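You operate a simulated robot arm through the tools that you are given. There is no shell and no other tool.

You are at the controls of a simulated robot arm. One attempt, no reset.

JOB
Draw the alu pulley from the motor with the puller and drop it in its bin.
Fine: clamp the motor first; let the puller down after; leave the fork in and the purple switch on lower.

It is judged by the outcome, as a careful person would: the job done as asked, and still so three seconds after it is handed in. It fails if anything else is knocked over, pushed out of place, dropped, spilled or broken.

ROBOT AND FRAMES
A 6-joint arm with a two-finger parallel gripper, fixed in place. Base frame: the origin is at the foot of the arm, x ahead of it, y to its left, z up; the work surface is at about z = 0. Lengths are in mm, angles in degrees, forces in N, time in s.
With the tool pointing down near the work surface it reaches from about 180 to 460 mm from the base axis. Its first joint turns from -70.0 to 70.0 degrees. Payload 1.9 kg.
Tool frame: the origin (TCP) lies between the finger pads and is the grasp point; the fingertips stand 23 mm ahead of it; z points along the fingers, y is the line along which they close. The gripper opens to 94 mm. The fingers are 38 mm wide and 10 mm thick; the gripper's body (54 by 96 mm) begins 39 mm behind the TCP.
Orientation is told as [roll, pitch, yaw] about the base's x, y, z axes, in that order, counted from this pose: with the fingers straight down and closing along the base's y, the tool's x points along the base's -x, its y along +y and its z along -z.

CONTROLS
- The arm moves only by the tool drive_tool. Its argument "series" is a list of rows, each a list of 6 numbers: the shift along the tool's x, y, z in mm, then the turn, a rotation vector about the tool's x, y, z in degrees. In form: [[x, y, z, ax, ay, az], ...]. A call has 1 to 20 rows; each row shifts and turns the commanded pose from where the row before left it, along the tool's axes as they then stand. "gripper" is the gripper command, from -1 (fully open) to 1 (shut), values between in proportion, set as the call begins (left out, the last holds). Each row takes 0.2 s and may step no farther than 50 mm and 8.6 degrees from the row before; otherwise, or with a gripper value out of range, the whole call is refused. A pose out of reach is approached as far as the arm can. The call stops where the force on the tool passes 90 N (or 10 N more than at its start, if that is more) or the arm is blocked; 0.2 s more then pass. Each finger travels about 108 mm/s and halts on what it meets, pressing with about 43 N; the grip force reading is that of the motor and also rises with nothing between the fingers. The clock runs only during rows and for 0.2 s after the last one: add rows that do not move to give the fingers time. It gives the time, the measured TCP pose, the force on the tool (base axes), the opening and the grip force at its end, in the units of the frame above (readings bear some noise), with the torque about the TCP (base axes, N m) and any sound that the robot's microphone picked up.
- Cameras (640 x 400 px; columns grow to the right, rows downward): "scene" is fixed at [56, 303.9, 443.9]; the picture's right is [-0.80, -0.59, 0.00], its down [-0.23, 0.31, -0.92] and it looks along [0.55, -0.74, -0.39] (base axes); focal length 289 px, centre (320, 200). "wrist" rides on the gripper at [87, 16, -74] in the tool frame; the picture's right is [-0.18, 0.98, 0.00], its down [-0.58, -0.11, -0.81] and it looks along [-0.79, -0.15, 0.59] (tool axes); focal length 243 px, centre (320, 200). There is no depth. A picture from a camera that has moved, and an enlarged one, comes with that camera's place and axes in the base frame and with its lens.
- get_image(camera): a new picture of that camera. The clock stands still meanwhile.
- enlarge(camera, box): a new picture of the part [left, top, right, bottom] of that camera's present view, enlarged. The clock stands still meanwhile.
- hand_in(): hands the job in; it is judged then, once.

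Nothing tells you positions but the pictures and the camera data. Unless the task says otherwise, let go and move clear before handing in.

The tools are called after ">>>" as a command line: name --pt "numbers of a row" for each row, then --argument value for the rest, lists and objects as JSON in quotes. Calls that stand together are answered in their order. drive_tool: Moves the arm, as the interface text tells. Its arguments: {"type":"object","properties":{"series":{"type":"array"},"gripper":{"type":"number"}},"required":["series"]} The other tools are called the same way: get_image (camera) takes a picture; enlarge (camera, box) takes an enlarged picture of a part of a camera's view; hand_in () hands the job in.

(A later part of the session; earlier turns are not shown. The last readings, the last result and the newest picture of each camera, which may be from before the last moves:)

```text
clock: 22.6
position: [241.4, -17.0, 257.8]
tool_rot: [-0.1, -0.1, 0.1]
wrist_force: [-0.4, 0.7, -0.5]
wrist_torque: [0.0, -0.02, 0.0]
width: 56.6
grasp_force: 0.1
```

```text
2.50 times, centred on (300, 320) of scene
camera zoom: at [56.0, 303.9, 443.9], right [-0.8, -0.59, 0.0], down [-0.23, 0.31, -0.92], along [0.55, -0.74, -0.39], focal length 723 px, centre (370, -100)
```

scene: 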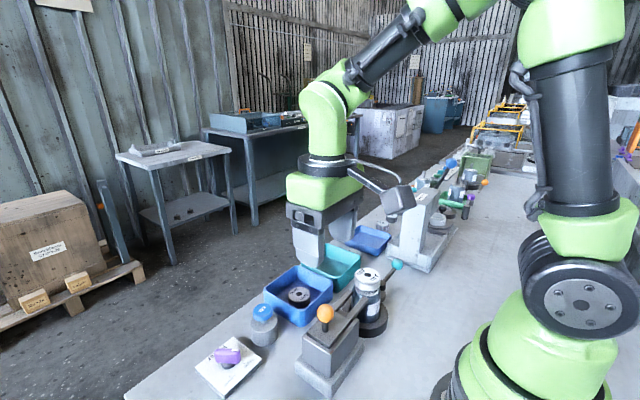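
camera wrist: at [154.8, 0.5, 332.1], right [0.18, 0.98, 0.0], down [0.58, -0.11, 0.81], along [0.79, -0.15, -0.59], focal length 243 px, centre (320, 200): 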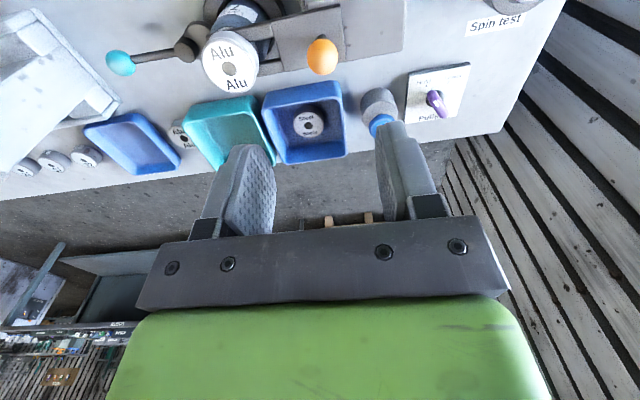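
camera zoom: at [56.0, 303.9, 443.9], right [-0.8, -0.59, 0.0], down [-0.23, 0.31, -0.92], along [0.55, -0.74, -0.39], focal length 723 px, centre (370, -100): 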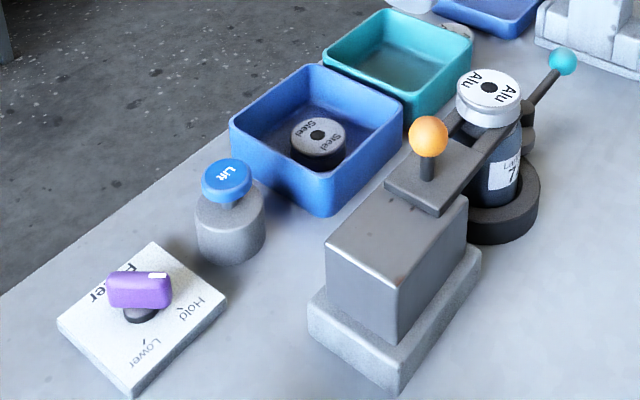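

The Lift button's cap is at about (374, 46, 61). The purple switch is at about (372, 125, 31), set to Hold. I'll close the gripper and go above the Lift button.

>>> drive_tool --pt "-33.2 15.8 0 0 0 0" --pt "-33.2 15.8 0 0 0 0" --pt "-33.2 15.8 0 0 0 0" --pt "-33.2 15.8 0 0 0 0" --pt "0 0 35 0 0 0" --pt "0 0 35 0 0 0" --pt "0 0 35 0 0 0" --pt "0 0 0 0 0 0" --gripper 1

>>> get_image --camera "wrist"

>>> get_image --camera "scene"

```text
clock: 24.4
position: [376.6, 47.3, 149.9]
tool_rot: [0.0, 0.0, 0.0]
wrist_force: [0.0, -0.6, 0.0]
wrist_torque: [0.0, 0.0, -0.01]
width: 0.0
grasp_force: 42.6
```

```text
taken
camera wrist: at [288.7, 64.1, 224.1], right [0.18, 0.98, 0.0], down [0.58, -0.11, 0.81], along [0.79, -0.15, -0.59], focal length 243 px, centre (320, 200)
```

wrist: 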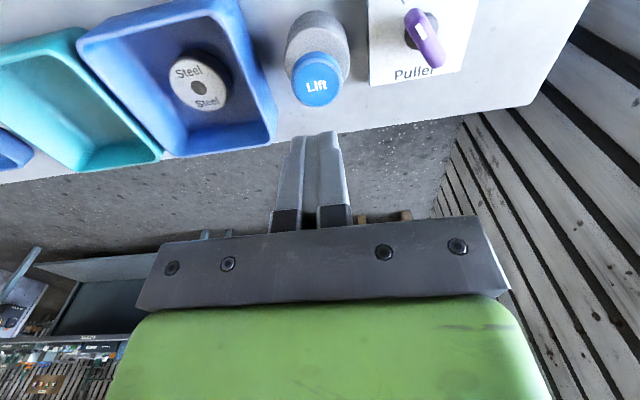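

```text
taken
```

scene: 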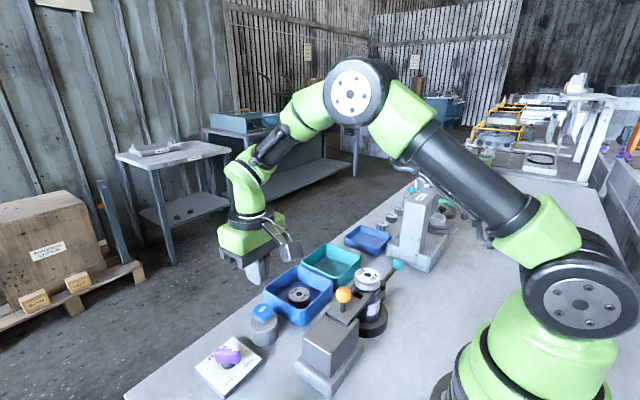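

The Lift button is confirmed at about (373, 46). I'll lower the closed fingertips onto it and press in small steps.

>>> drive_tool --pt "3 -1 25 0 0 0" --pt "0 0 25 0 0 0" --pt "0 0 8 0 0 0" --pt "0 0 4 0 0 0" --pt "0 0 3 0 0 0" --pt "0 0 0 0 0 0"

>>> get_image --camera "wrist"

>>> get_image --camera "scene"

```text
clock: 25.8
position: [371.8, 45.4, 86.2]
tool_rot: [-0.1, 0.0, 0.2]
wrist_force: [-0.2, 0.1, 0.4]
wrist_torque: [0.0, 0.02, 0.01]
width: 0.2
grasp_force: 42.2
```

```text
taken
camera wrist: at [285.2, 62.5, 160.9], right [0.18, 0.98, 0.0], down [0.58, -0.11, 0.81], along [0.79, -0.15, -0.59], focal length 243 px, centre (320, 200)
```

wrist: 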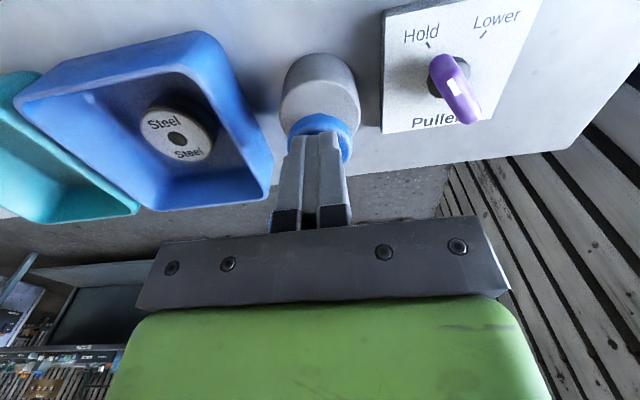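

```text
taken
```

scene: 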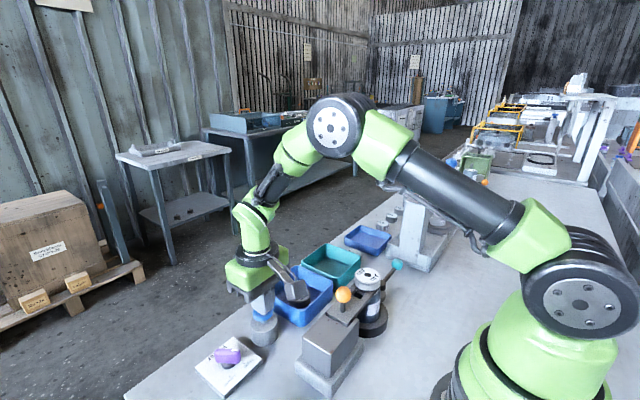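

>>> drive_tool --pt "0 0 3 0 0 0" --pt "0 0 3 0 0 0" --pt "0 0 0 0 0 0"

>>> enlarge --camera "scene" --box '[180, 220, 440, 400]'

```text
clock: 26.6
position: [373.7, 45.6, 81.2]
tool_rot: [0.0, 0.0, 0.1]
wrist_force: [-1.1, -1.7, 3.0]
wrist_torque: [-0.01, 0.05, 0.01]
width: 0.1
grasp_force: 42.3
```

```text
2.22 times, centred on (310, 310) of scene
camera zoom: at [56.0, 303.9, 443.9], right [-0.8, -0.59, 0.0], down [-0.23, 0.31, -0.92], along [0.55, -0.74, -0.39], focal length 643 px, centre (342, -44)
```

zoom: 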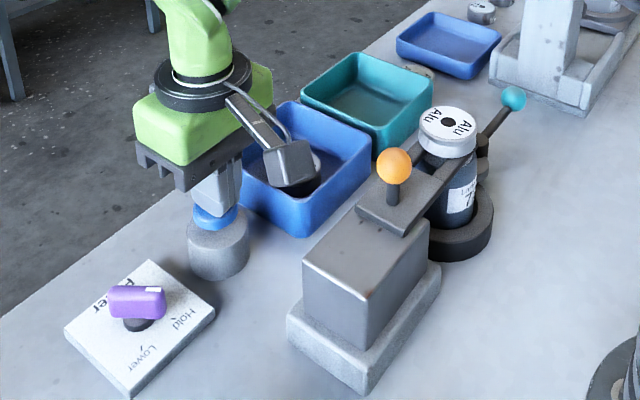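

>>> drive_tool --pt "0 0 2 0 0 0" --pt "0 0 2 0 0 0" --pt "0 0 0 0 0 0"

>>> enlarge --camera "scene" --box '[180, 220, 440, 400]'

```text
clock: 27.4
position: [373.4, 45.5, 77.6]
tool_rot: [0.0, 0.1, 0.1]
wrist_force: [-3.3, 0.6, 4.1]
wrist_torque: [0.05, 0.09, 0.0]
width: 0.0
grasp_force: 42.0
```

```text
2.22 times, centred on (310, 310) of scene
camera zoom: at [56.0, 303.9, 443.9], right [-0.8, -0.59, 0.0], down [-0.23, 0.31, -0.92], along [0.55, -0.74, -0.39], focal length 643 px, centre (342, -44)
```

zoom: 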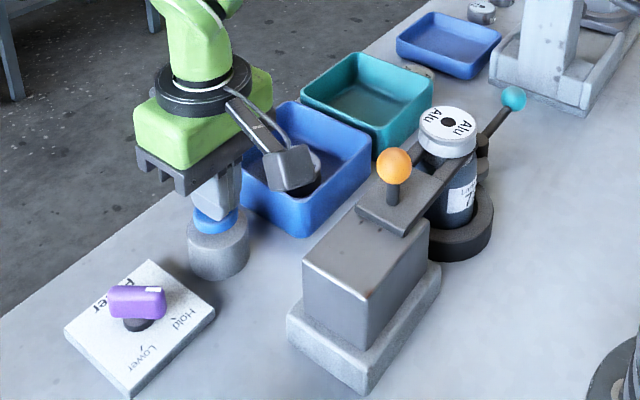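

>>> drive_tool --pt "0 0 2 0 0 0" --pt "0 0 2 0 0 0" --pt "0 0 0 0 0 0"

>>> enlarge --camera "scene" --box '[180, 220, 440, 400]'

```text
clock: 28.2
position: [372.7, 45.4, 73.8]
tool_rot: [0.0, -0.1, 0.2]
wrist_force: [0.3, 0.3, 5.7]
wrist_torque: [0.0, 0.07, -0.03]
width: 0.1
grasp_force: 42.6
heard: click
```

```text
2.22 times, centred on (310, 310) of scene
camera zoom: at [56.0, 303.9, 444.0], right [-0.8, -0.59, 0.0], down [-0.23, 0.31, -0.92], along [0.55, -0.74, -0.39], focal length 643 px, centre (342, -44)
```

zoom: 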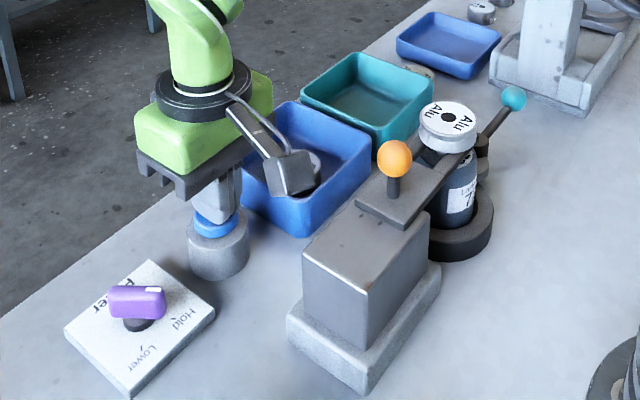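

The button clicked and the fork is starting to rise. I'll hold still and watch it.

>>> drive_tool --pt "0 0 0 0 0 0" --pt "0 0 0 0 0 0" --pt "0 0 0 0 0 0" --pt "0 0 0 0 0 0" --pt "0 0 0 0 0 0"

>>> enlarge --camera "scene" --box '[180, 220, 440, 400]'

```text
clock: 29.4
position: [372.4, 47.2, 72.9]
tool_rot: [0.0, 0.0, 0.1]
wrist_force: [3.1, -1.8, 7.6]
wrist_torque: [-0.05, -0.07, 0.02]
width: 0.2
grasp_force: 42.3
```

```text
2.22 times, centred on (310, 310) of scene
camera zoom: at [56.0, 303.9, 444.0], right [-0.8, -0.59, 0.0], down [-0.23, 0.31, -0.92], along [0.55, -0.74, -0.39], focal length 643 px, centre (342, -44)
```

zoom: 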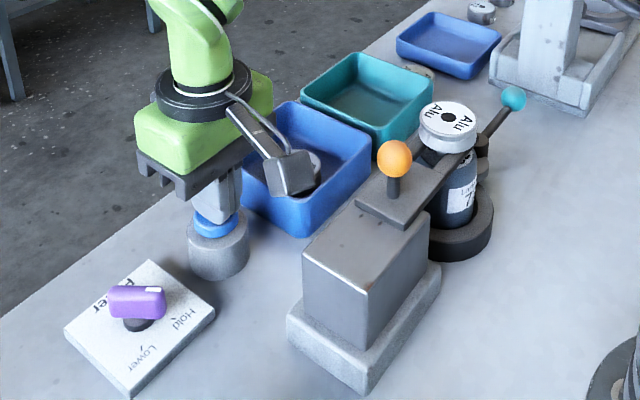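

One press raises the fork a single small step of about 6 mm, and it holds there. I'll release and press again, listening for the click.

>>> drive_tool --pt "0 0 -5 0 0 0" --pt "0 0 -5 0 0 0" --pt "0 0 0 0 0 0" --pt "0 0 5 0 0 0" --pt "0 0 5 0 0 0" --pt "0 0 0.5 0 0 0" --pt "0 0 0 0 0 0" --pt "0 0 0 0 0 0"

>>> enlarge --camera "scene" --box '[180, 220, 440, 400]'

```text
clock: 31.2
position: [372.8, 45.0, 72.2]
tool_rot: [0.0, -0.1, 0.1]
wrist_force: [-2.5, 0.6, 6.3]
wrist_torque: [0.03, 0.08, -0.01]
width: 0.1
grasp_force: 42.1
heard: click
```

```text
2.22 times, centred on (310, 310) of scene
camera zoom: at [56.0, 303.9, 444.0], right [-0.8, -0.59, 0.0], down [-0.23, 0.31, -0.92], along [0.55, -0.74, -0.39], focal length 643 px, centre (342, -44)
```

zoom: 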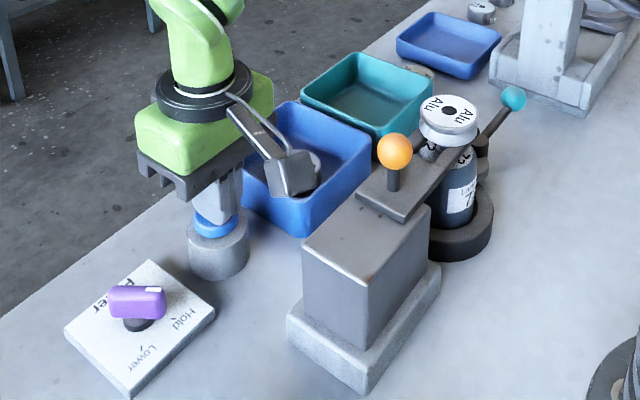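

>>> drive_tool --pt "0 0 -5 0 0 0" --pt "0 0 -5 0 0 0" --pt "0 0 0 0 0 0" --pt "0 0 5 0 0 0" --pt "0 0 5 0 0 0" --pt "0 0 0.3 0 0 0" --pt "0 0 0 0 0 0" --pt "0 0 0 0 0 0"

>>> enlarge --camera "scene" --box '[310, 240, 410, 340]'

```text
clock: 33.0
position: [372.1, 44.9, 72.0]
tool_rot: [0.0, 0.0, 0.1]
wrist_force: [2.1, 4.1, 6.6]
wrist_torque: [0.12, 0.02, -0.04]
width: 0.0
grasp_force: 42.7
heard: click
```

```text
4.00 times, centred on (360, 290) of scene
camera zoom: at [56.0, 303.9, 444.0], right [-0.8, -0.59, 0.0], down [-0.23, 0.31, -0.92], along [0.55, -0.74, -0.39], focal length 1157 px, centre (160, -160)
```

zoom: 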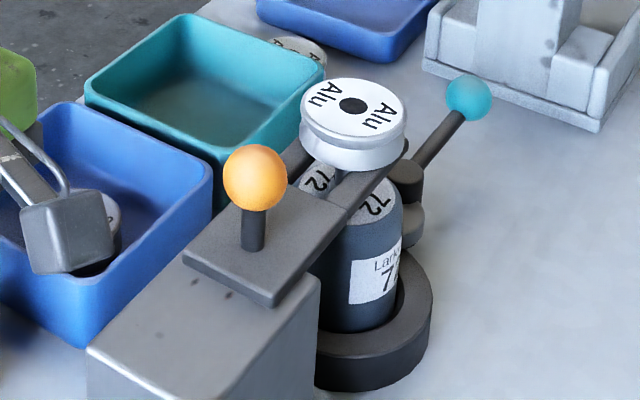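

>>> drive_tool --pt "0 0 -5 0 0 0" --pt "0 0 -5 0 0 0" --pt "0 0 0 0 0 0" --pt "0 0 5 0 0 0" --pt "0 0 5 0 0 0" --pt "0 0 0.3 0 0 0" --pt "0 0 0 0 0 0" --pt "0 0 0 0 0 0"

>>> enlarge --camera "scene" --box '[310, 240, 410, 340]'

```text
clock: 34.8
position: [372.4, 45.9, 73.0]
tool_rot: [0.0, -0.1, 0.0]
wrist_force: [-3.0, -2.6, 6.7]
wrist_torque: [-0.08, 0.11, -0.02]
width: 0.0
grasp_force: 41.8
heard: click
```

```text
4.00 times, centred on (360, 290) of scene
camera zoom: at [56.0, 303.9, 443.9], right [-0.8, -0.59, 0.0], down [-0.23, 0.31, -0.92], along [0.55, -0.74, -0.39], focal length 1157 px, centre (160, -160)
```

zoom: 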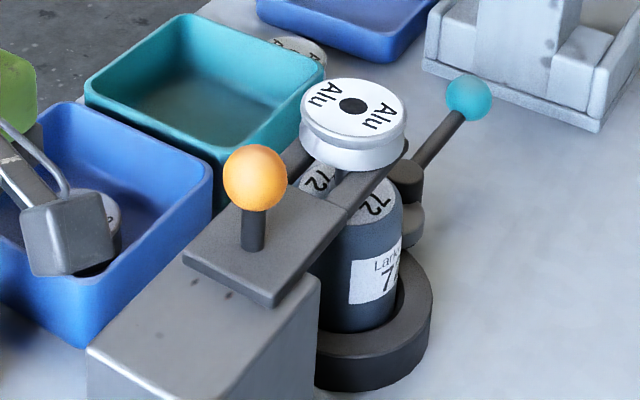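

The fourth press changed nothing, so the fork is at full stroke, about 20 mm up with the pulley resting on it. I'll leave the button, rise and move above the pulley to inspect it.

>>> drive_tool --pt "0 0 -20 0 0 0" --pt "0 0 -40 0 0 0" --pt "0 0 -40 0 0 0" --pt "0 0 -40 0 0 0" --pt "0 0 -40 0 0 0" --pt "32 -36.5 0 0 0 0" --pt "32 -36.5 0 0 0 0" --pt "32 -36.5 0 0 0 0" --pt "32 -36.5 0 0 0 0" --pt "0 0 0 0 0 0" --gripper 1

>>> get_image --camera "wrist"

>>> enlarge --camera "wrist" --box '[220, 0, 420, 125]'

>>> enlarge --camera "scene" --box '[180, 220, 440, 400]'

```text
clock: 37.0
position: [243.4, -102.1, 250.5]
tool_rot: [0.1, 0.0, 0.1]
wrist_force: [0.0, -0.2, 0.1]
wrist_torque: [0.01, 0.02, -0.02]
width: 0.0
grasp_force: 42.3
```

```text
taken
camera wrist: at [156.1, -85.4, 324.9], right [0.18, 0.98, 0.0], down [0.58, -0.11, 0.81], along [0.79, -0.15, -0.59], focal length 243 px, centre (320, 200)
```

wrist: 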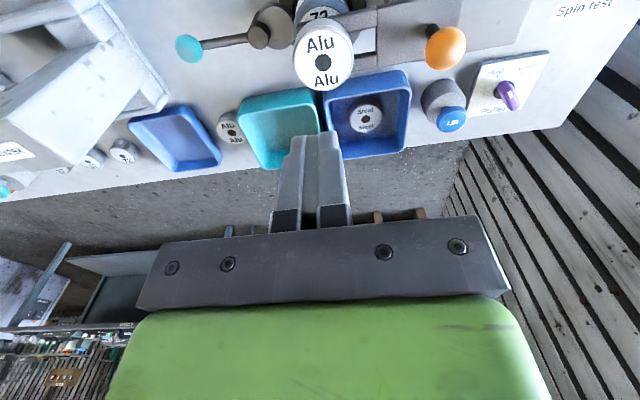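

```text
3.20 times, centred on (320, 62) of wrist
camera zoom: at [156.1, -85.4, 324.9], right [0.18, 0.98, 0.0], down [0.58, -0.11, 0.81], along [0.79, -0.15, -0.59], focal length 776 px, centre (320, 640)
```

zoom: 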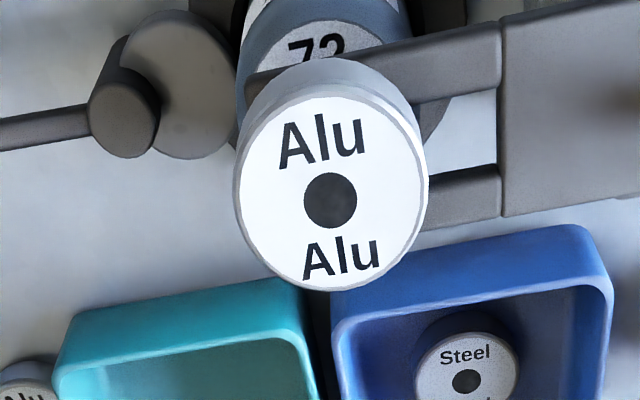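

```text
2.22 times, centred on (310, 310) of scene
camera zoom: at [56.0, 303.9, 443.9], right [-0.8, -0.59, 0.0], down [-0.23, 0.31, -0.92], along [0.55, -0.74, -0.39], focal length 643 px, centre (342, -44)
```

zoom: 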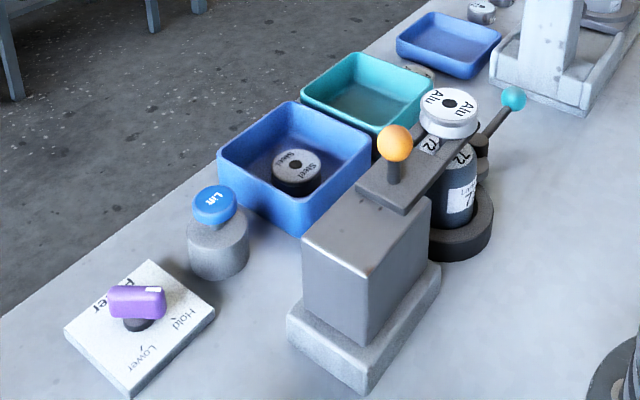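

The pulley now sits at about (243.5, -99, 128) on the raised fork. Before taking it I'll check the bins: the teal one is near (392, -200), with an Alu disc beside it, so I'm going closer to look.

>>> drive_tool --pt "-20 -30 0 0 0 0" --pt "-20 -30 0 0 0 0" --pt "-17 -30 0 0 0 0" --pt "0 0 0 0 0 0" --gripper -0.5

>>> get_image --camera "wrist"

>>> enlarge --camera "wrist" --box '[180, 0, 440, 160]'

>>> enlarge --camera "scene" --box '[260, 210, 400, 320]'

```text
clock: 38.0
position: [300.4, -191.0, 250.2]
tool_rot: [0.1, 0.0, 0.2]
wrist_force: [-0.3, -0.8, -0.6]
wrist_torque: [-0.01, 0.04, -0.02]
width: 70.5
grasp_force: 0.0
```

```text
taken
camera wrist: at [213.4, -174.4, 325.1], right [0.18, 0.98, 0.0], down [0.58, -0.11, 0.81], along [0.79, -0.15, -0.59], focal length 243 px, centre (320, 200)
```

wrist: 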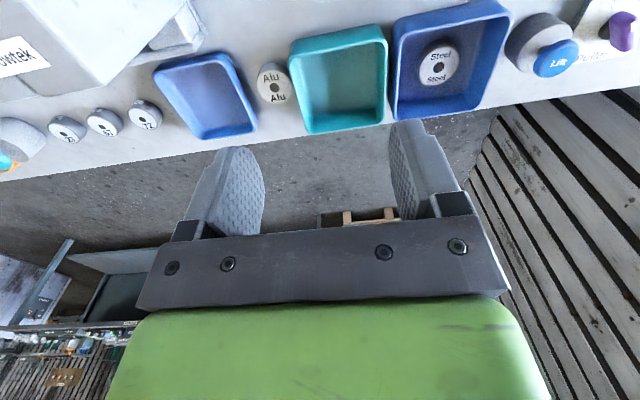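

```text
2.46 times, centred on (310, 80) of wrist
camera zoom: at [213.4, -174.4, 325.1], right [0.18, 0.98, 0.0], down [0.58, -0.11, 0.81], along [0.79, -0.15, -0.59], focal length 597 px, centre (345, 495)
```

zoom: 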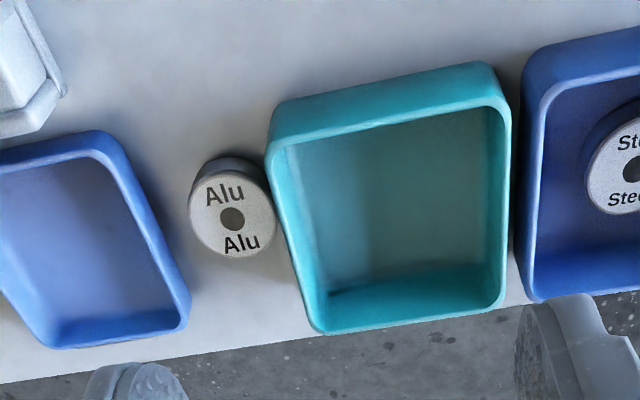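

```text
3.64 times, centred on (330, 265) of scene
camera zoom: at [56.0, 303.9, 443.9], right [-0.8, -0.59, 0.0], down [-0.23, 0.31, -0.92], along [0.55, -0.74, -0.39], focal length 1052 px, centre (284, -36)
```

zoom: 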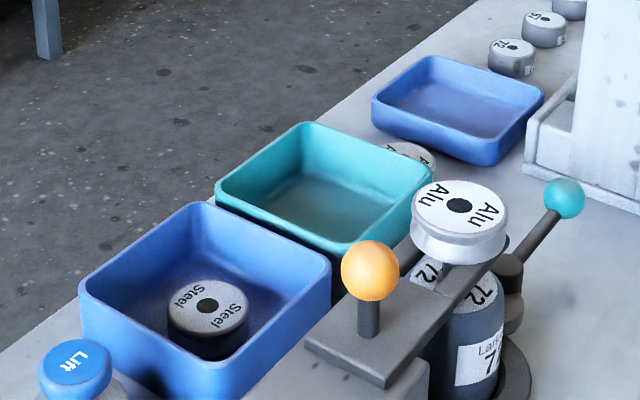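

The teal bin, centred at about (382, -180) with its rim at z ≈ 35, is the Alu bin: the Steel bin is the blue one next to it, and the far blue bin is out of reach. I'll go back over the pulley and turn the gripper to yaw 90, so the fingers come down outside the fork prongs.

>>> drive_tool --pt "20 30 0 0 0 0" --pt "20 30 0 0 0 0" --pt "17 32 0 0 0 0" --pt "0 0 0 0 0 -8.2" --pt "0 0 0 0 0 -8.2" --pt "0 0 0 0 0 -8.2" --pt "0 0 0 0 0 -8.2" --pt "0 0 0 0 0 -8.2" --pt "0 0 0 0 0 -8.2" --pt "0 0 0 0 0 -8.2" --pt "0 0 0 0 0 -8.2" --pt "0 0 0 0 0 -8.2" --pt "0 0 0 0 0 -8.2" --pt "0 0 0 0 0 -8" --pt "0 0 0 0 0 0" --gripper -0.5

>>> get_image --camera "wrist"

>>> enlarge --camera "wrist" --box '[220, 0, 420, 125]'

```text
clock: 41.2
position: [243.3, -99.4, 252.3]
tool_rot: [0.0, 0.1, 90.2]
wrist_force: [0.5, -0.1, 0.9]
wrist_torque: [0.01, -0.03, 0.0]
width: 70.7
grasp_force: 0.2
```

```text
taken
camera wrist: at [227.4, -184.4, 326.0], right [-0.98, 0.18, 0.0], down [0.11, 0.58, 0.81], along [0.15, 0.79, -0.59], focal length 243 px, centre (320, 200)
```

wrist: 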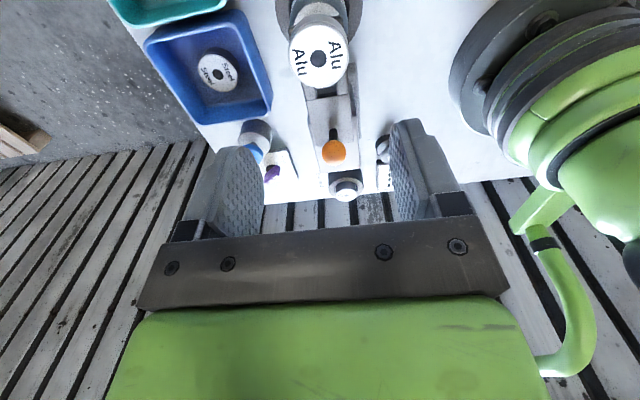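

```text
3.20 times, centred on (320, 62) of wrist
camera zoom: at [227.4, -184.4, 326.0], right [-0.98, 0.18, 0.0], down [0.11, 0.58, 0.81], along [0.15, 0.79, -0.59], focal length 776 px, centre (320, 640)
```

zoom: 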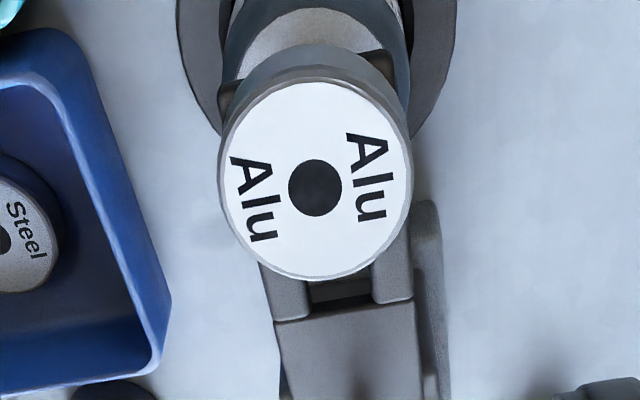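

The pulley is at (244, -100) with the fingers set to either side of it along x. I'll descend around it.

>>> drive_tool --pt "0 -0.7 35 0 0 0" --pt "0 0 35 0 0 0" --pt "0 0 30 0 0 0" --pt "0 0 15 0 0 0" --pt "0 0 0 0 0 0" --gripper -0.4

>>> get_image --camera "wrist"

>>> enlarge --camera "scene" --box '[290, 220, 430, 340]'

```text
clock: 42.4
position: [244.6, -99.4, 135.5]
tool_rot: [0.0, -0.1, 90.2]
wrist_force: [-0.5, 0.3, 0.7]
wrist_torque: [0.02, 0.03, 0.01]
width: 65.6
grasp_force: 0.1
```

```text
taken
camera wrist: at [227.8, -185.2, 209.5], right [-0.98, 0.18, 0.0], down [0.11, 0.58, 0.81], along [0.15, 0.79, -0.59], focal length 243 px, centre (320, 200)
```

wrist: 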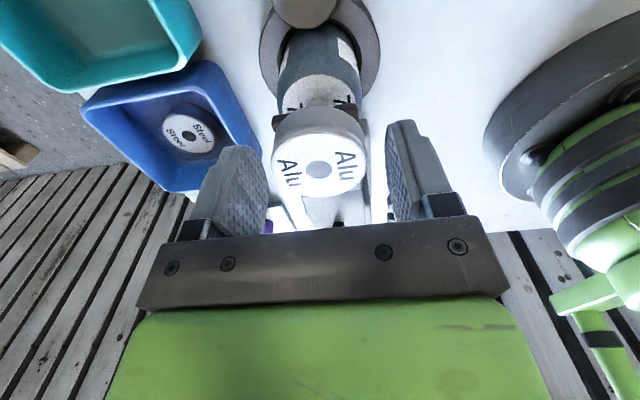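

```text
3.33 times, centred on (360, 280) of scene
camera zoom: at [56.0, 303.9, 443.9], right [-0.8, -0.59, 0.0], down [-0.23, 0.31, -0.92], along [0.55, -0.74, -0.39], focal length 964 px, centre (187, -67)
```

zoom: 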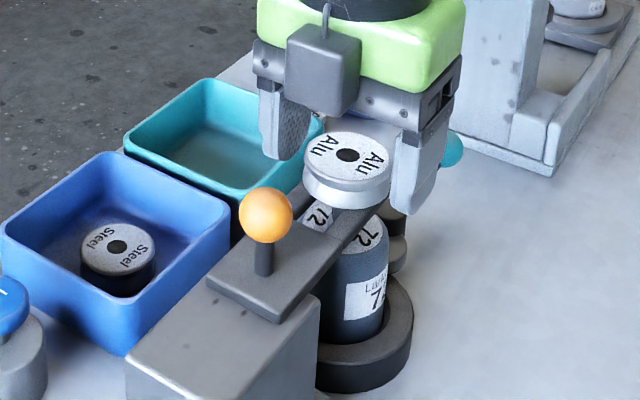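

The fingers stand on both sides of the pulley. I'll go 2 mm lower and close.

>>> drive_tool --pt "0 0 2 0 0 0" --pt "0 0 0 0 0 0" --pt "0 0 0 0 0 0" --pt "0 0 0 0 0 0" --gripper 1

>>> get_image --camera "wrist"

>>> enlarge --camera "scene" --box '[290, 220, 430, 340]'

```text
clock: 43.4
position: [245.6, -99.7, 132.6]
tool_rot: [-0.1, 0.1, 90.1]
wrist_force: [-7.4, -0.9, 25.3]
wrist_torque: [-0.04, 0.32, -0.03]
width: 46.5
grasp_force: 43.1
```

```text
taken
camera wrist: at [228.2, -185.2, 208.4], right [-0.98, 0.18, 0.0], down [0.11, 0.58, 0.81], along [0.15, 0.79, -0.59], focal length 243 px, centre (320, 200)
```

wrist: 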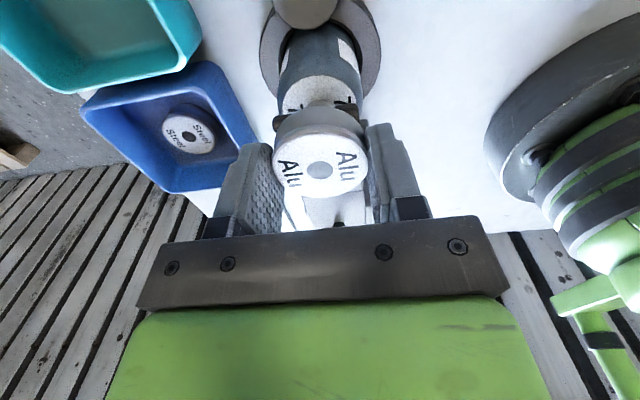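

```text
3.33 times, centred on (360, 280) of scene
camera zoom: at [56.0, 303.9, 443.9], right [-0.8, -0.59, 0.0], down [-0.23, 0.31, -0.92], along [0.55, -0.74, -0.39], focal length 964 px, centre (187, -67)
```

zoom: 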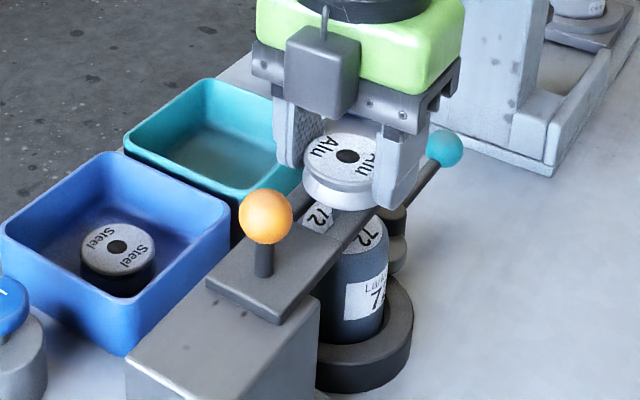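

The pulley is held at 46.5 mm. There is about 25 N of vertical reaction, so I'll raise gently and watch the force.

>>> drive_tool --pt "0 0 -1 0 0 0" --pt "0 0 -1 0 0 0" --pt "0 0 0 0 0 0"

```text
clock: 44.2
position: [245.8, -99.4, 136.9]
tool_rot: [0.0, 0.0, 90.1]
wrist_force: [0.3, 0.5, 0.9]
wrist_torque: [-0.01, 0.01, 0.02]
width: 46.6
grasp_force: 43.1
```

>>> drive_tool --pt "0 0 -4 0 0 0" --pt "0 0 -6 0 0 0" --pt "0 0 -10 0 0 0" --pt "0 0 0 0 0 0"

>>> get_image --camera "wrist"

>>> enlarge --camera "scene" --box '[290, 220, 430, 340]'

```text
clock: 45.2
position: [246.1, -99.3, 157.3]
tool_rot: [0.0, 0.0, 90.1]
wrist_force: [-0.6, -0.6, -0.8]
wrist_torque: [-0.02, 0.01, 0.01]
width: 46.5
grasp_force: 43.0
```

```text
taken
camera wrist: at [228.8, -185.0, 231.7], right [-0.98, 0.18, 0.0], down [0.11, 0.58, 0.81], along [0.15, 0.79, -0.59], focal length 243 px, centre (320, 200)
```

wrist: 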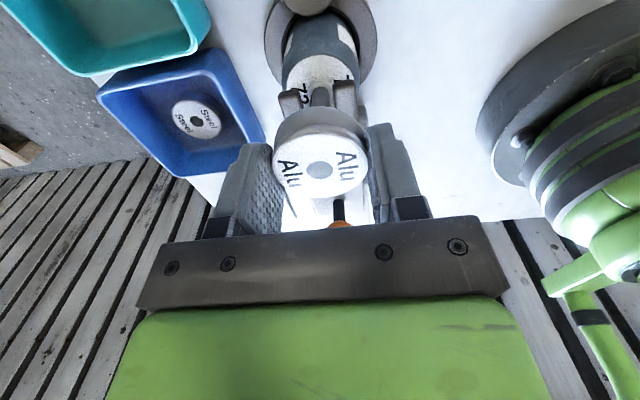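

```text
3.33 times, centred on (360, 280) of scene
camera zoom: at [56.0, 303.9, 443.9], right [-0.8, -0.59, 0.0], down [-0.23, 0.31, -0.92], along [0.55, -0.74, -0.39], focal length 964 px, centre (187, -67)
```

zoom: 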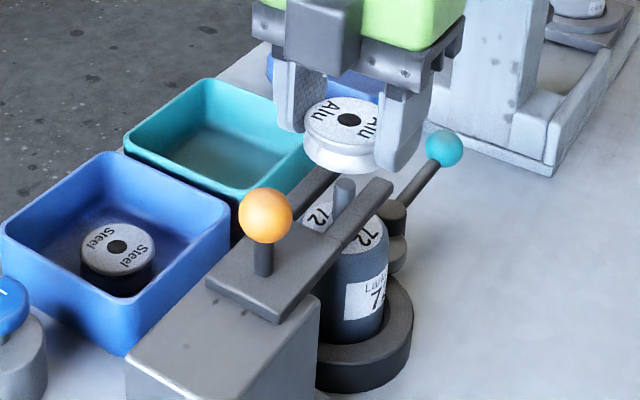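

The pulley is off the shaft and held firmly. I'll carry it up and over to the teal bin.

>>> drive_tool --pt "0 0 -25 0 0 0" --pt "0 0 -25 0 0 0" --pt "20 -34 0 0 0 0" --pt "20 -34 0 0 0 0" --pt "20 -34 0 0 0 0" --pt "20 -34 0 0 0 0" --pt "0 0 0 0 0 0"

>>> get_image --camera "wrist"

>>> get_image --camera "scene"

```text
clock: 46.8
position: [381.5, -179.4, 205.8]
tool_rot: [-0.1, 0.0, 90.1]
wrist_force: [0.6, 0.9, 0.2]
wrist_torque: [-0.02, 0.0, 0.03]
width: 46.2
grasp_force: 42.8
```

```text
taken
camera wrist: at [364.2, -265.5, 281.2], right [-0.98, 0.18, 0.0], down [0.11, 0.58, 0.81], along [0.15, 0.79, -0.59], focal length 243 px, centre (320, 200)
```

wrist: 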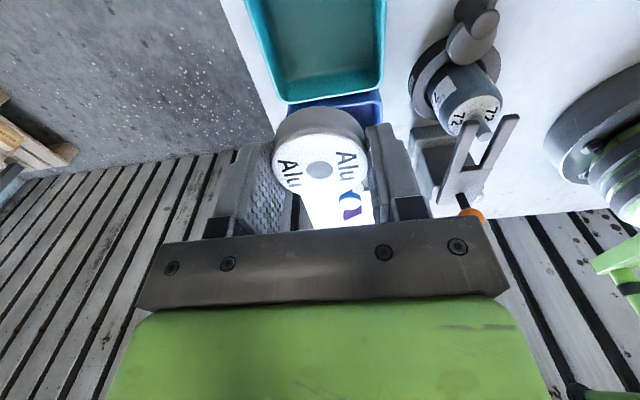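

```text
taken
```

scene: 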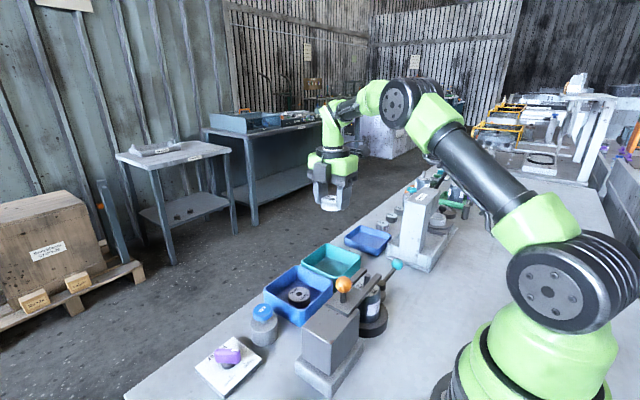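

I'm centred over the teal bin. I'll lower the pulley into it.

>>> drive_tool --pt "0 1 35 0 0 0" --pt "0 0 35 0 0 0" --pt "0 0 35 0 0 0" --pt "0 0 30 0 0 0" --pt "0 0 15 0 0 0" --pt "0 0 0 0 0 0"

>>> get_image --camera "wrist"

>>> enlarge --camera "scene" --box '[270, 190, 430, 310]'

```text
clock: 48.2
position: [379.9, -179.9, 55.6]
tool_rot: [-0.1, 0.0, 90.1]
wrist_force: [-0.4, 0.1, 0.2]
wrist_torque: [0.0, -0.02, 0.06]
width: 46.1
grasp_force: 42.7
```

```text
taken
camera wrist: at [363.1, -265.1, 129.9], right [-0.98, 0.18, 0.0], down [0.11, 0.58, 0.81], along [0.15, 0.79, -0.59], focal length 243 px, centre (320, 200)
```

wrist: 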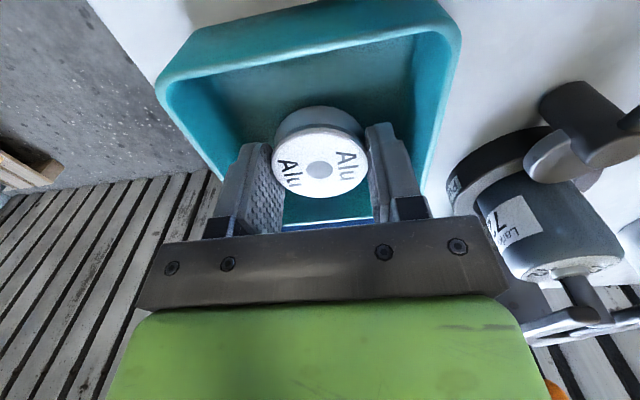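

```text
3.33 times, centred on (350, 250) of scene
camera zoom: at [56.0, 303.9, 443.9], right [-0.8, -0.59, 0.0], down [-0.23, 0.31, -0.92], along [0.55, -0.74, -0.39], focal length 964 px, centre (220, 33)
```

zoom: 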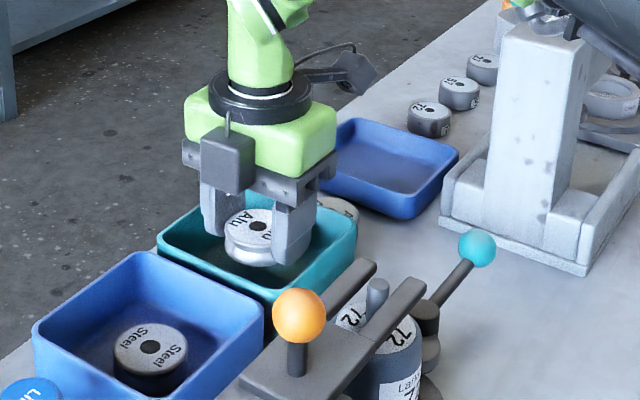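

>>> drive_tool --pt "0 0 10 0 0 0" --pt "0 0 7 0 0 0" --pt "0 0 3 0 0 0" --pt "0 0 0 0 0 0"

>>> get_image --camera "wrist"

>>> enlarge --camera "scene" --box '[270, 190, 430, 310]'

```text
clock: 49.2
position: [380.4, -180.0, 35.3]
tool_rot: [-0.1, 0.0, 90.0]
wrist_force: [0.5, 0.0, -1.0]
wrist_torque: [0.02, -0.02, -0.01]
width: 46.6
grasp_force: 42.7
```

```text
taken
camera wrist: at [362.6, -265.5, 110.5], right [-0.98, 0.18, 0.0], down [0.11, 0.58, 0.81], along [0.15, 0.79, -0.59], focal length 243 px, centre (320, 200)
```

wrist: 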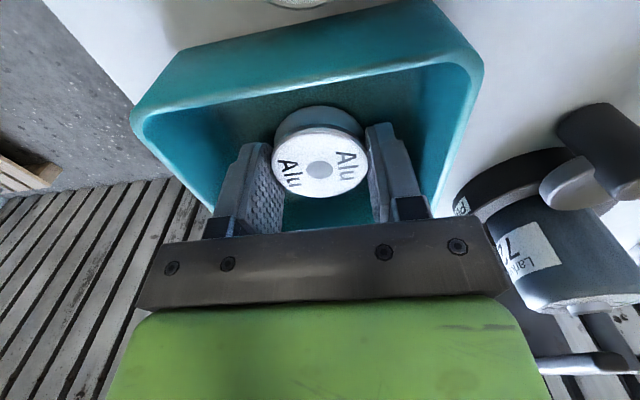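

```text
3.33 times, centred on (350, 250) of scene
camera zoom: at [56.0, 303.9, 443.9], right [-0.8, -0.59, 0.0], down [-0.23, 0.31, -0.92], along [0.55, -0.74, -0.39], focal length 964 px, centre (220, 33)
```

zoom: 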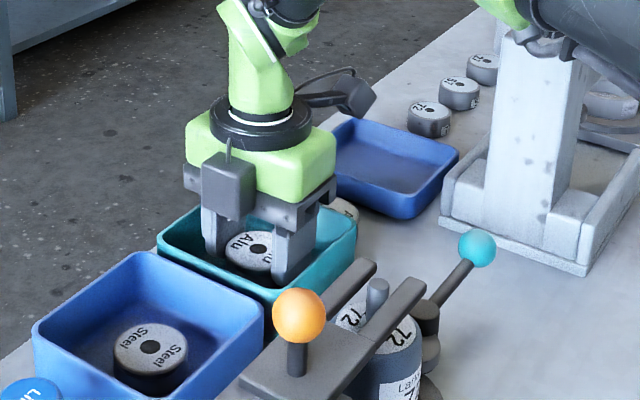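

>>> drive_tool --pt "0 0 2 0 0 0" --pt "0 0 2 0 0 0" --pt "0 0 0 0 0 0"

```text
clock: 50.0
position: [379.3, -178.4, 32.1]
tool_rot: [0.0, 0.0, 90.2]
wrist_force: [-0.7, 0.2, -0.4]
wrist_torque: [0.01, -0.01, -0.01]
width: 46.6
grasp_force: 43.2
```

The pulley is just above the bin floor. I'll open slightly to release it.

>>> drive_tool --pt "0 0 0 0 0 0" --pt "0 0 0 0 0 0" --pt "0 0 0 0 0 0" --gripper -0.22

>>> get_image --camera "wrist"

```text
clock: 50.8
position: [380.4, -177.9, 32.4]
tool_rot: [0.1, 0.1, 90.1]
wrist_force: [-0.2, 0.1, -0.6]
wrist_torque: [-0.02, -0.04, -0.04]
width: 57.3
grasp_force: 0.1
```

```text
taken
camera wrist: at [362.9, -264.2, 106.6], right [-0.98, 0.18, 0.0], down [0.11, 0.58, 0.81], along [0.15, 0.79, -0.59], focal length 243 px, centre (320, 200)
```

wrist: 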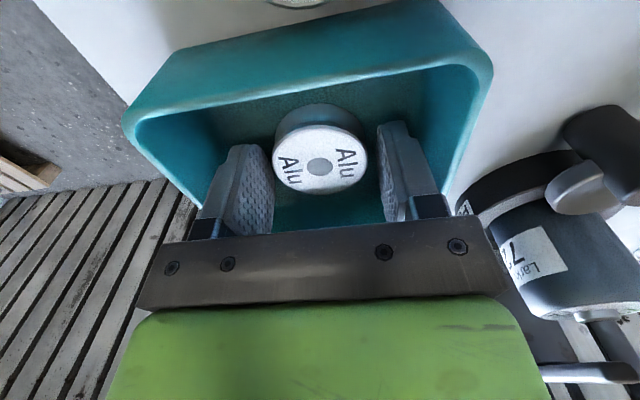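

The pulley is released and sits flat on the floor of the teal bin. I'll lift clear and travel to above the purple switch, turning the gripper to match its handle.

>>> drive_tool --pt "0 0 -25 0 0 0" --pt "0 0 -40 0 0 0" --pt "0 0 -40 0 0 0" --pt "0 0 -40 0 0 0" --pt "0 0 -40 0 0 0" --pt "-40 0 0 0 0 0" --pt "-44 1 0 0 0 7" --pt "-44 1 0 0 0 0" --pt "0 0 0 0 0 0"

>>> enlarge --camera "scene" --box '[180, 210, 440, 400]'

```text
clock: 52.8
position: [381.8, -51.5, 220.7]
tool_rot: [-0.1, 0.0, 83.0]
wrist_force: [0.7, -0.1, 0.4]
wrist_torque: [0.0, 0.01, 0.03]
width: 57.4
grasp_force: 0.0
```

```text
2.11 times, centred on (310, 305) of scene
camera zoom: at [56.0, 303.9, 443.9], right [-0.8, -0.59, 0.0], down [-0.23, 0.31, -0.92], along [0.55, -0.74, -0.39], focal length 609 px, centre (341, -21)
```

zoom: 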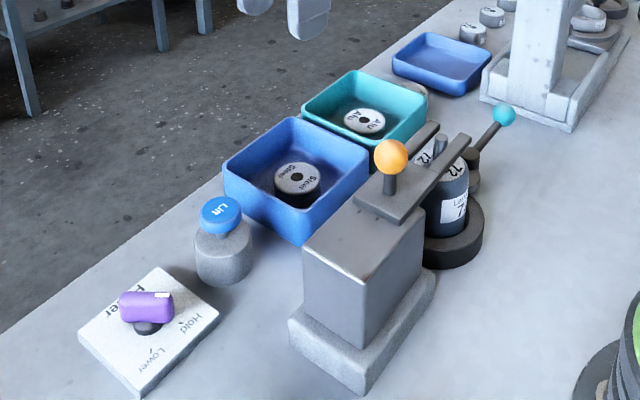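

>>> drive_tool --pt "0 0 0 0 0 8" --pt "0 0 0 0 0 8" --pt "0 0 0 0 0 8" --pt "0 0 0 0 0 8" --pt "0 0 0 0 0 8" --pt "0 0 0 0 0 8" --pt "-23.3 37.6 0 0 0 0" --pt "-23.3 37.6 0 0 0 0" --pt "-23.3 37.6 0 0 0 0" --pt "-23.3 37.6 0 0 0 0" --pt "0 0 0 0 0 0" --gripper -0.2

>>> get_image --camera "wrist"

>>> enlarge --camera "wrist" --box '[220, 0, 420, 125]'

>>> enlarge --camera "scene" --box '[170, 300, 310, 400]'

```text
clock: 55.2
position: [375.4, 126.9, 217.6]
tool_rot: [0.0, -0.1, 35.1]
wrist_force: [0.6, 0.5, -0.3]
wrist_torque: [-0.01, 0.01, 0.05]
width: 56.4
grasp_force: 0.1
```

```text
taken
camera wrist: at [293.1, 90.7, 292.6], right [-0.41, 0.91, 0.0], down [0.54, 0.24, 0.81], along [0.73, 0.33, -0.59], focal length 243 px, centre (320, 200)
```

wrist: 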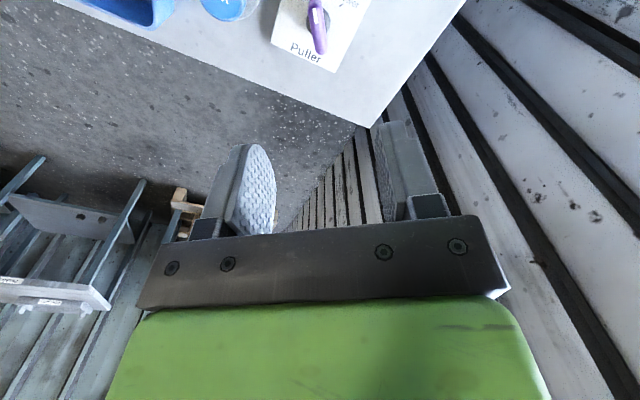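

```text
3.20 times, centred on (320, 62) of wrist
camera zoom: at [293.1, 90.7, 292.6], right [-0.41, 0.91, 0.0], down [0.54, 0.24, 0.81], along [0.73, 0.33, -0.59], focal length 776 px, centre (320, 640)
```

zoom: 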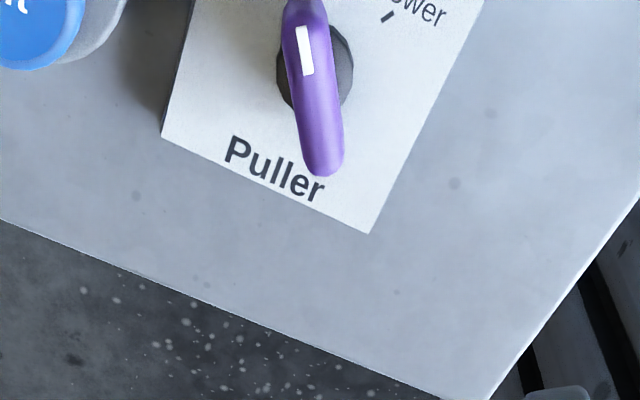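

```text
4.00 times, centred on (240, 350) of scene
camera zoom: at [56.0, 303.9, 443.9], right [-0.8, -0.59, 0.0], down [-0.23, 0.31, -0.92], along [0.55, -0.74, -0.39], focal length 1157 px, centre (640, -400)
```

zoom: 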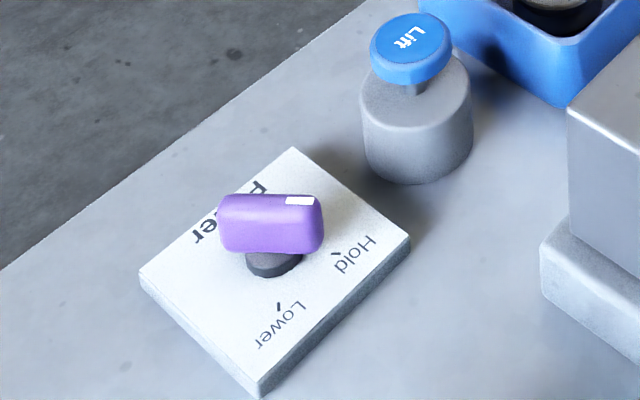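

The switch pivot is at about (373.5, 126), with its handle at about 38° pointing to Hold. I'll align the gripper with it and go down partway to check.

>>> drive_tool --pt "1.2 0 35 0 0 -3" --pt "0 0 35 0 0 0" --pt "0 0 35 0 0 0" --pt "0 0 35 0 0 0" --pt "0 0 10 0 0 0" --pt "0 0 0 0 0 0" --gripper 0

>>> get_image --camera "wrist"

>>> enlarge --camera "scene" --box '[150, 240, 350, 400]'

```text
clock: 56.6
position: [371.7, 125.3, 67.5]
tool_rot: [0.0, -0.1, 38.1]
wrist_force: [0.2, -0.4, -0.3]
wrist_torque: [0.0, 0.01, -0.03]
width: 47.2
grasp_force: 0.1
```

```text
taken
camera wrist: at [292.7, 86.1, 142.1], right [-0.46, 0.89, 0.0], down [0.52, 0.27, 0.81], along [0.72, 0.37, -0.59], focal length 243 px, centre (320, 200)
```

wrist: 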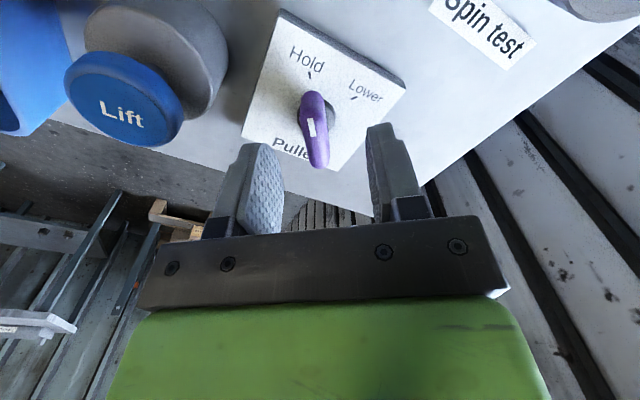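

```text
2.50 times, centred on (250, 320) of scene
camera zoom: at [56.0, 303.9, 443.9], right [-0.8, -0.59, 0.0], down [-0.23, 0.31, -0.92], along [0.55, -0.74, -0.39], focal length 723 px, centre (495, -100)
```

zoom: 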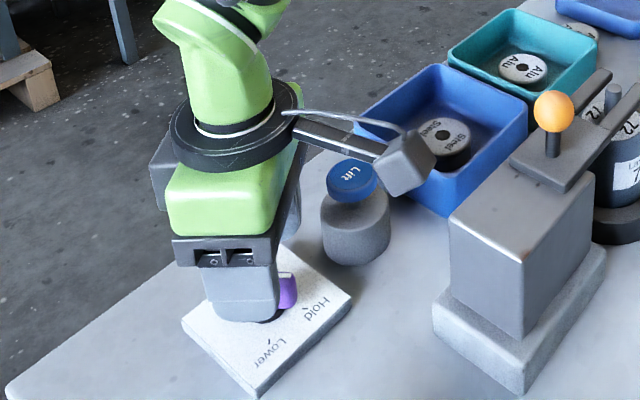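

>>> drive_tool --pt "0 -2 12 0 0 2" --pt "0 0 10 0 0 0" --pt "0 0 5 0 0 0" --pt "0 0 0 0 0 0"

>>> get_image --camera "wrist"

>>> enlarge --camera "wrist" --box '[220, 80, 420, 230]'

```text
clock: 57.6
position: [372.2, 123.0, 41.0]
tool_rot: [0.0, -0.1, 36.2]
wrist_force: [0.1, 0.1, 0.4]
wrist_torque: [-0.01, 0.01, 0.0]
width: 47.0
grasp_force: 0.1
```

```text
taken
camera wrist: at [292.9, 87.1, 115.2], right [-0.43, 0.9, 0.0], down [0.53, 0.25, 0.81], along [0.73, 0.35, -0.59], focal length 243 px, centre (320, 200)
```

wrist: 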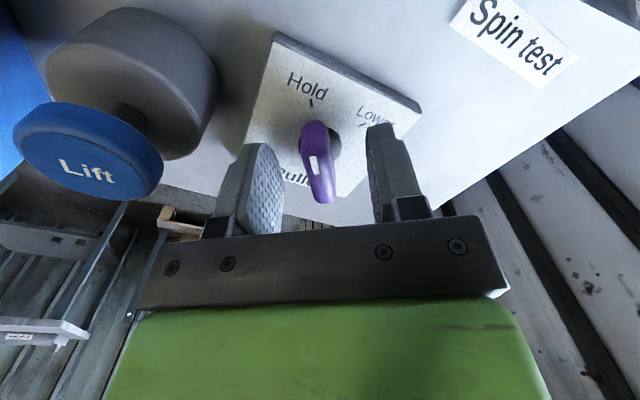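

```text
2.67 times, centred on (320, 155) of wrist
camera zoom: at [292.9, 87.1, 115.2], right [-0.43, 0.9, 0.0], down [0.53, 0.25, 0.81], along [0.73, 0.35, -0.59], focal length 647 px, centre (320, 320)
```

zoom: 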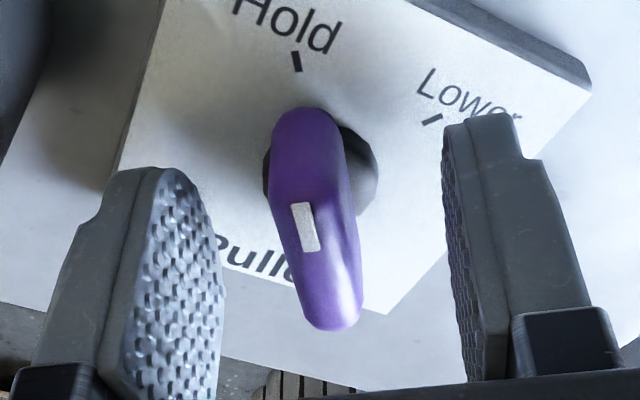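

The handle is between the fingers. I'll centre a touch and close on it.

>>> drive_tool --pt "0 -1.8 1 0 0 0" --pt "0 0 0 0 0 0" --pt "0 0 0 0 0 0" --gripper 1

>>> enlarge --camera "wrist" --box '[220, 80, 420, 230]'

```text
clock: 58.4
position: [373.8, 123.7, 40.5]
tool_rot: [0.3, 0.1, 35.9]
wrist_force: [-28.6, 26.3, 25.5]
wrist_torque: [-0.22, 0.18, -1.3]
width: 13.2
grasp_force: 44.7
```

```text
2.67 times, centred on (320, 155) of wrist
camera zoom: at [293.2, 86.8, 114.8], right [-0.43, 0.9, 0.0], down [0.54, 0.25, 0.81], along [0.73, 0.35, -0.59], focal length 647 px, centre (320, 320)
```

zoom: 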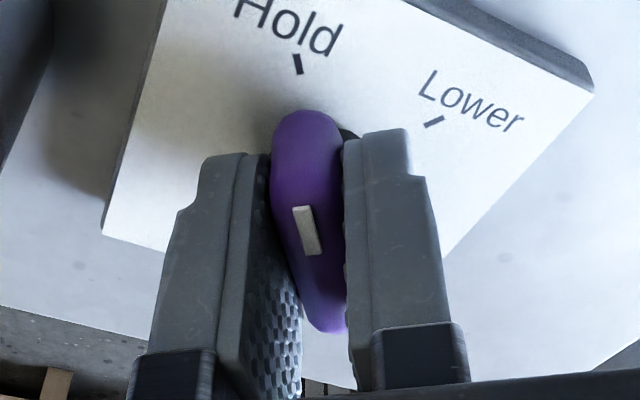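

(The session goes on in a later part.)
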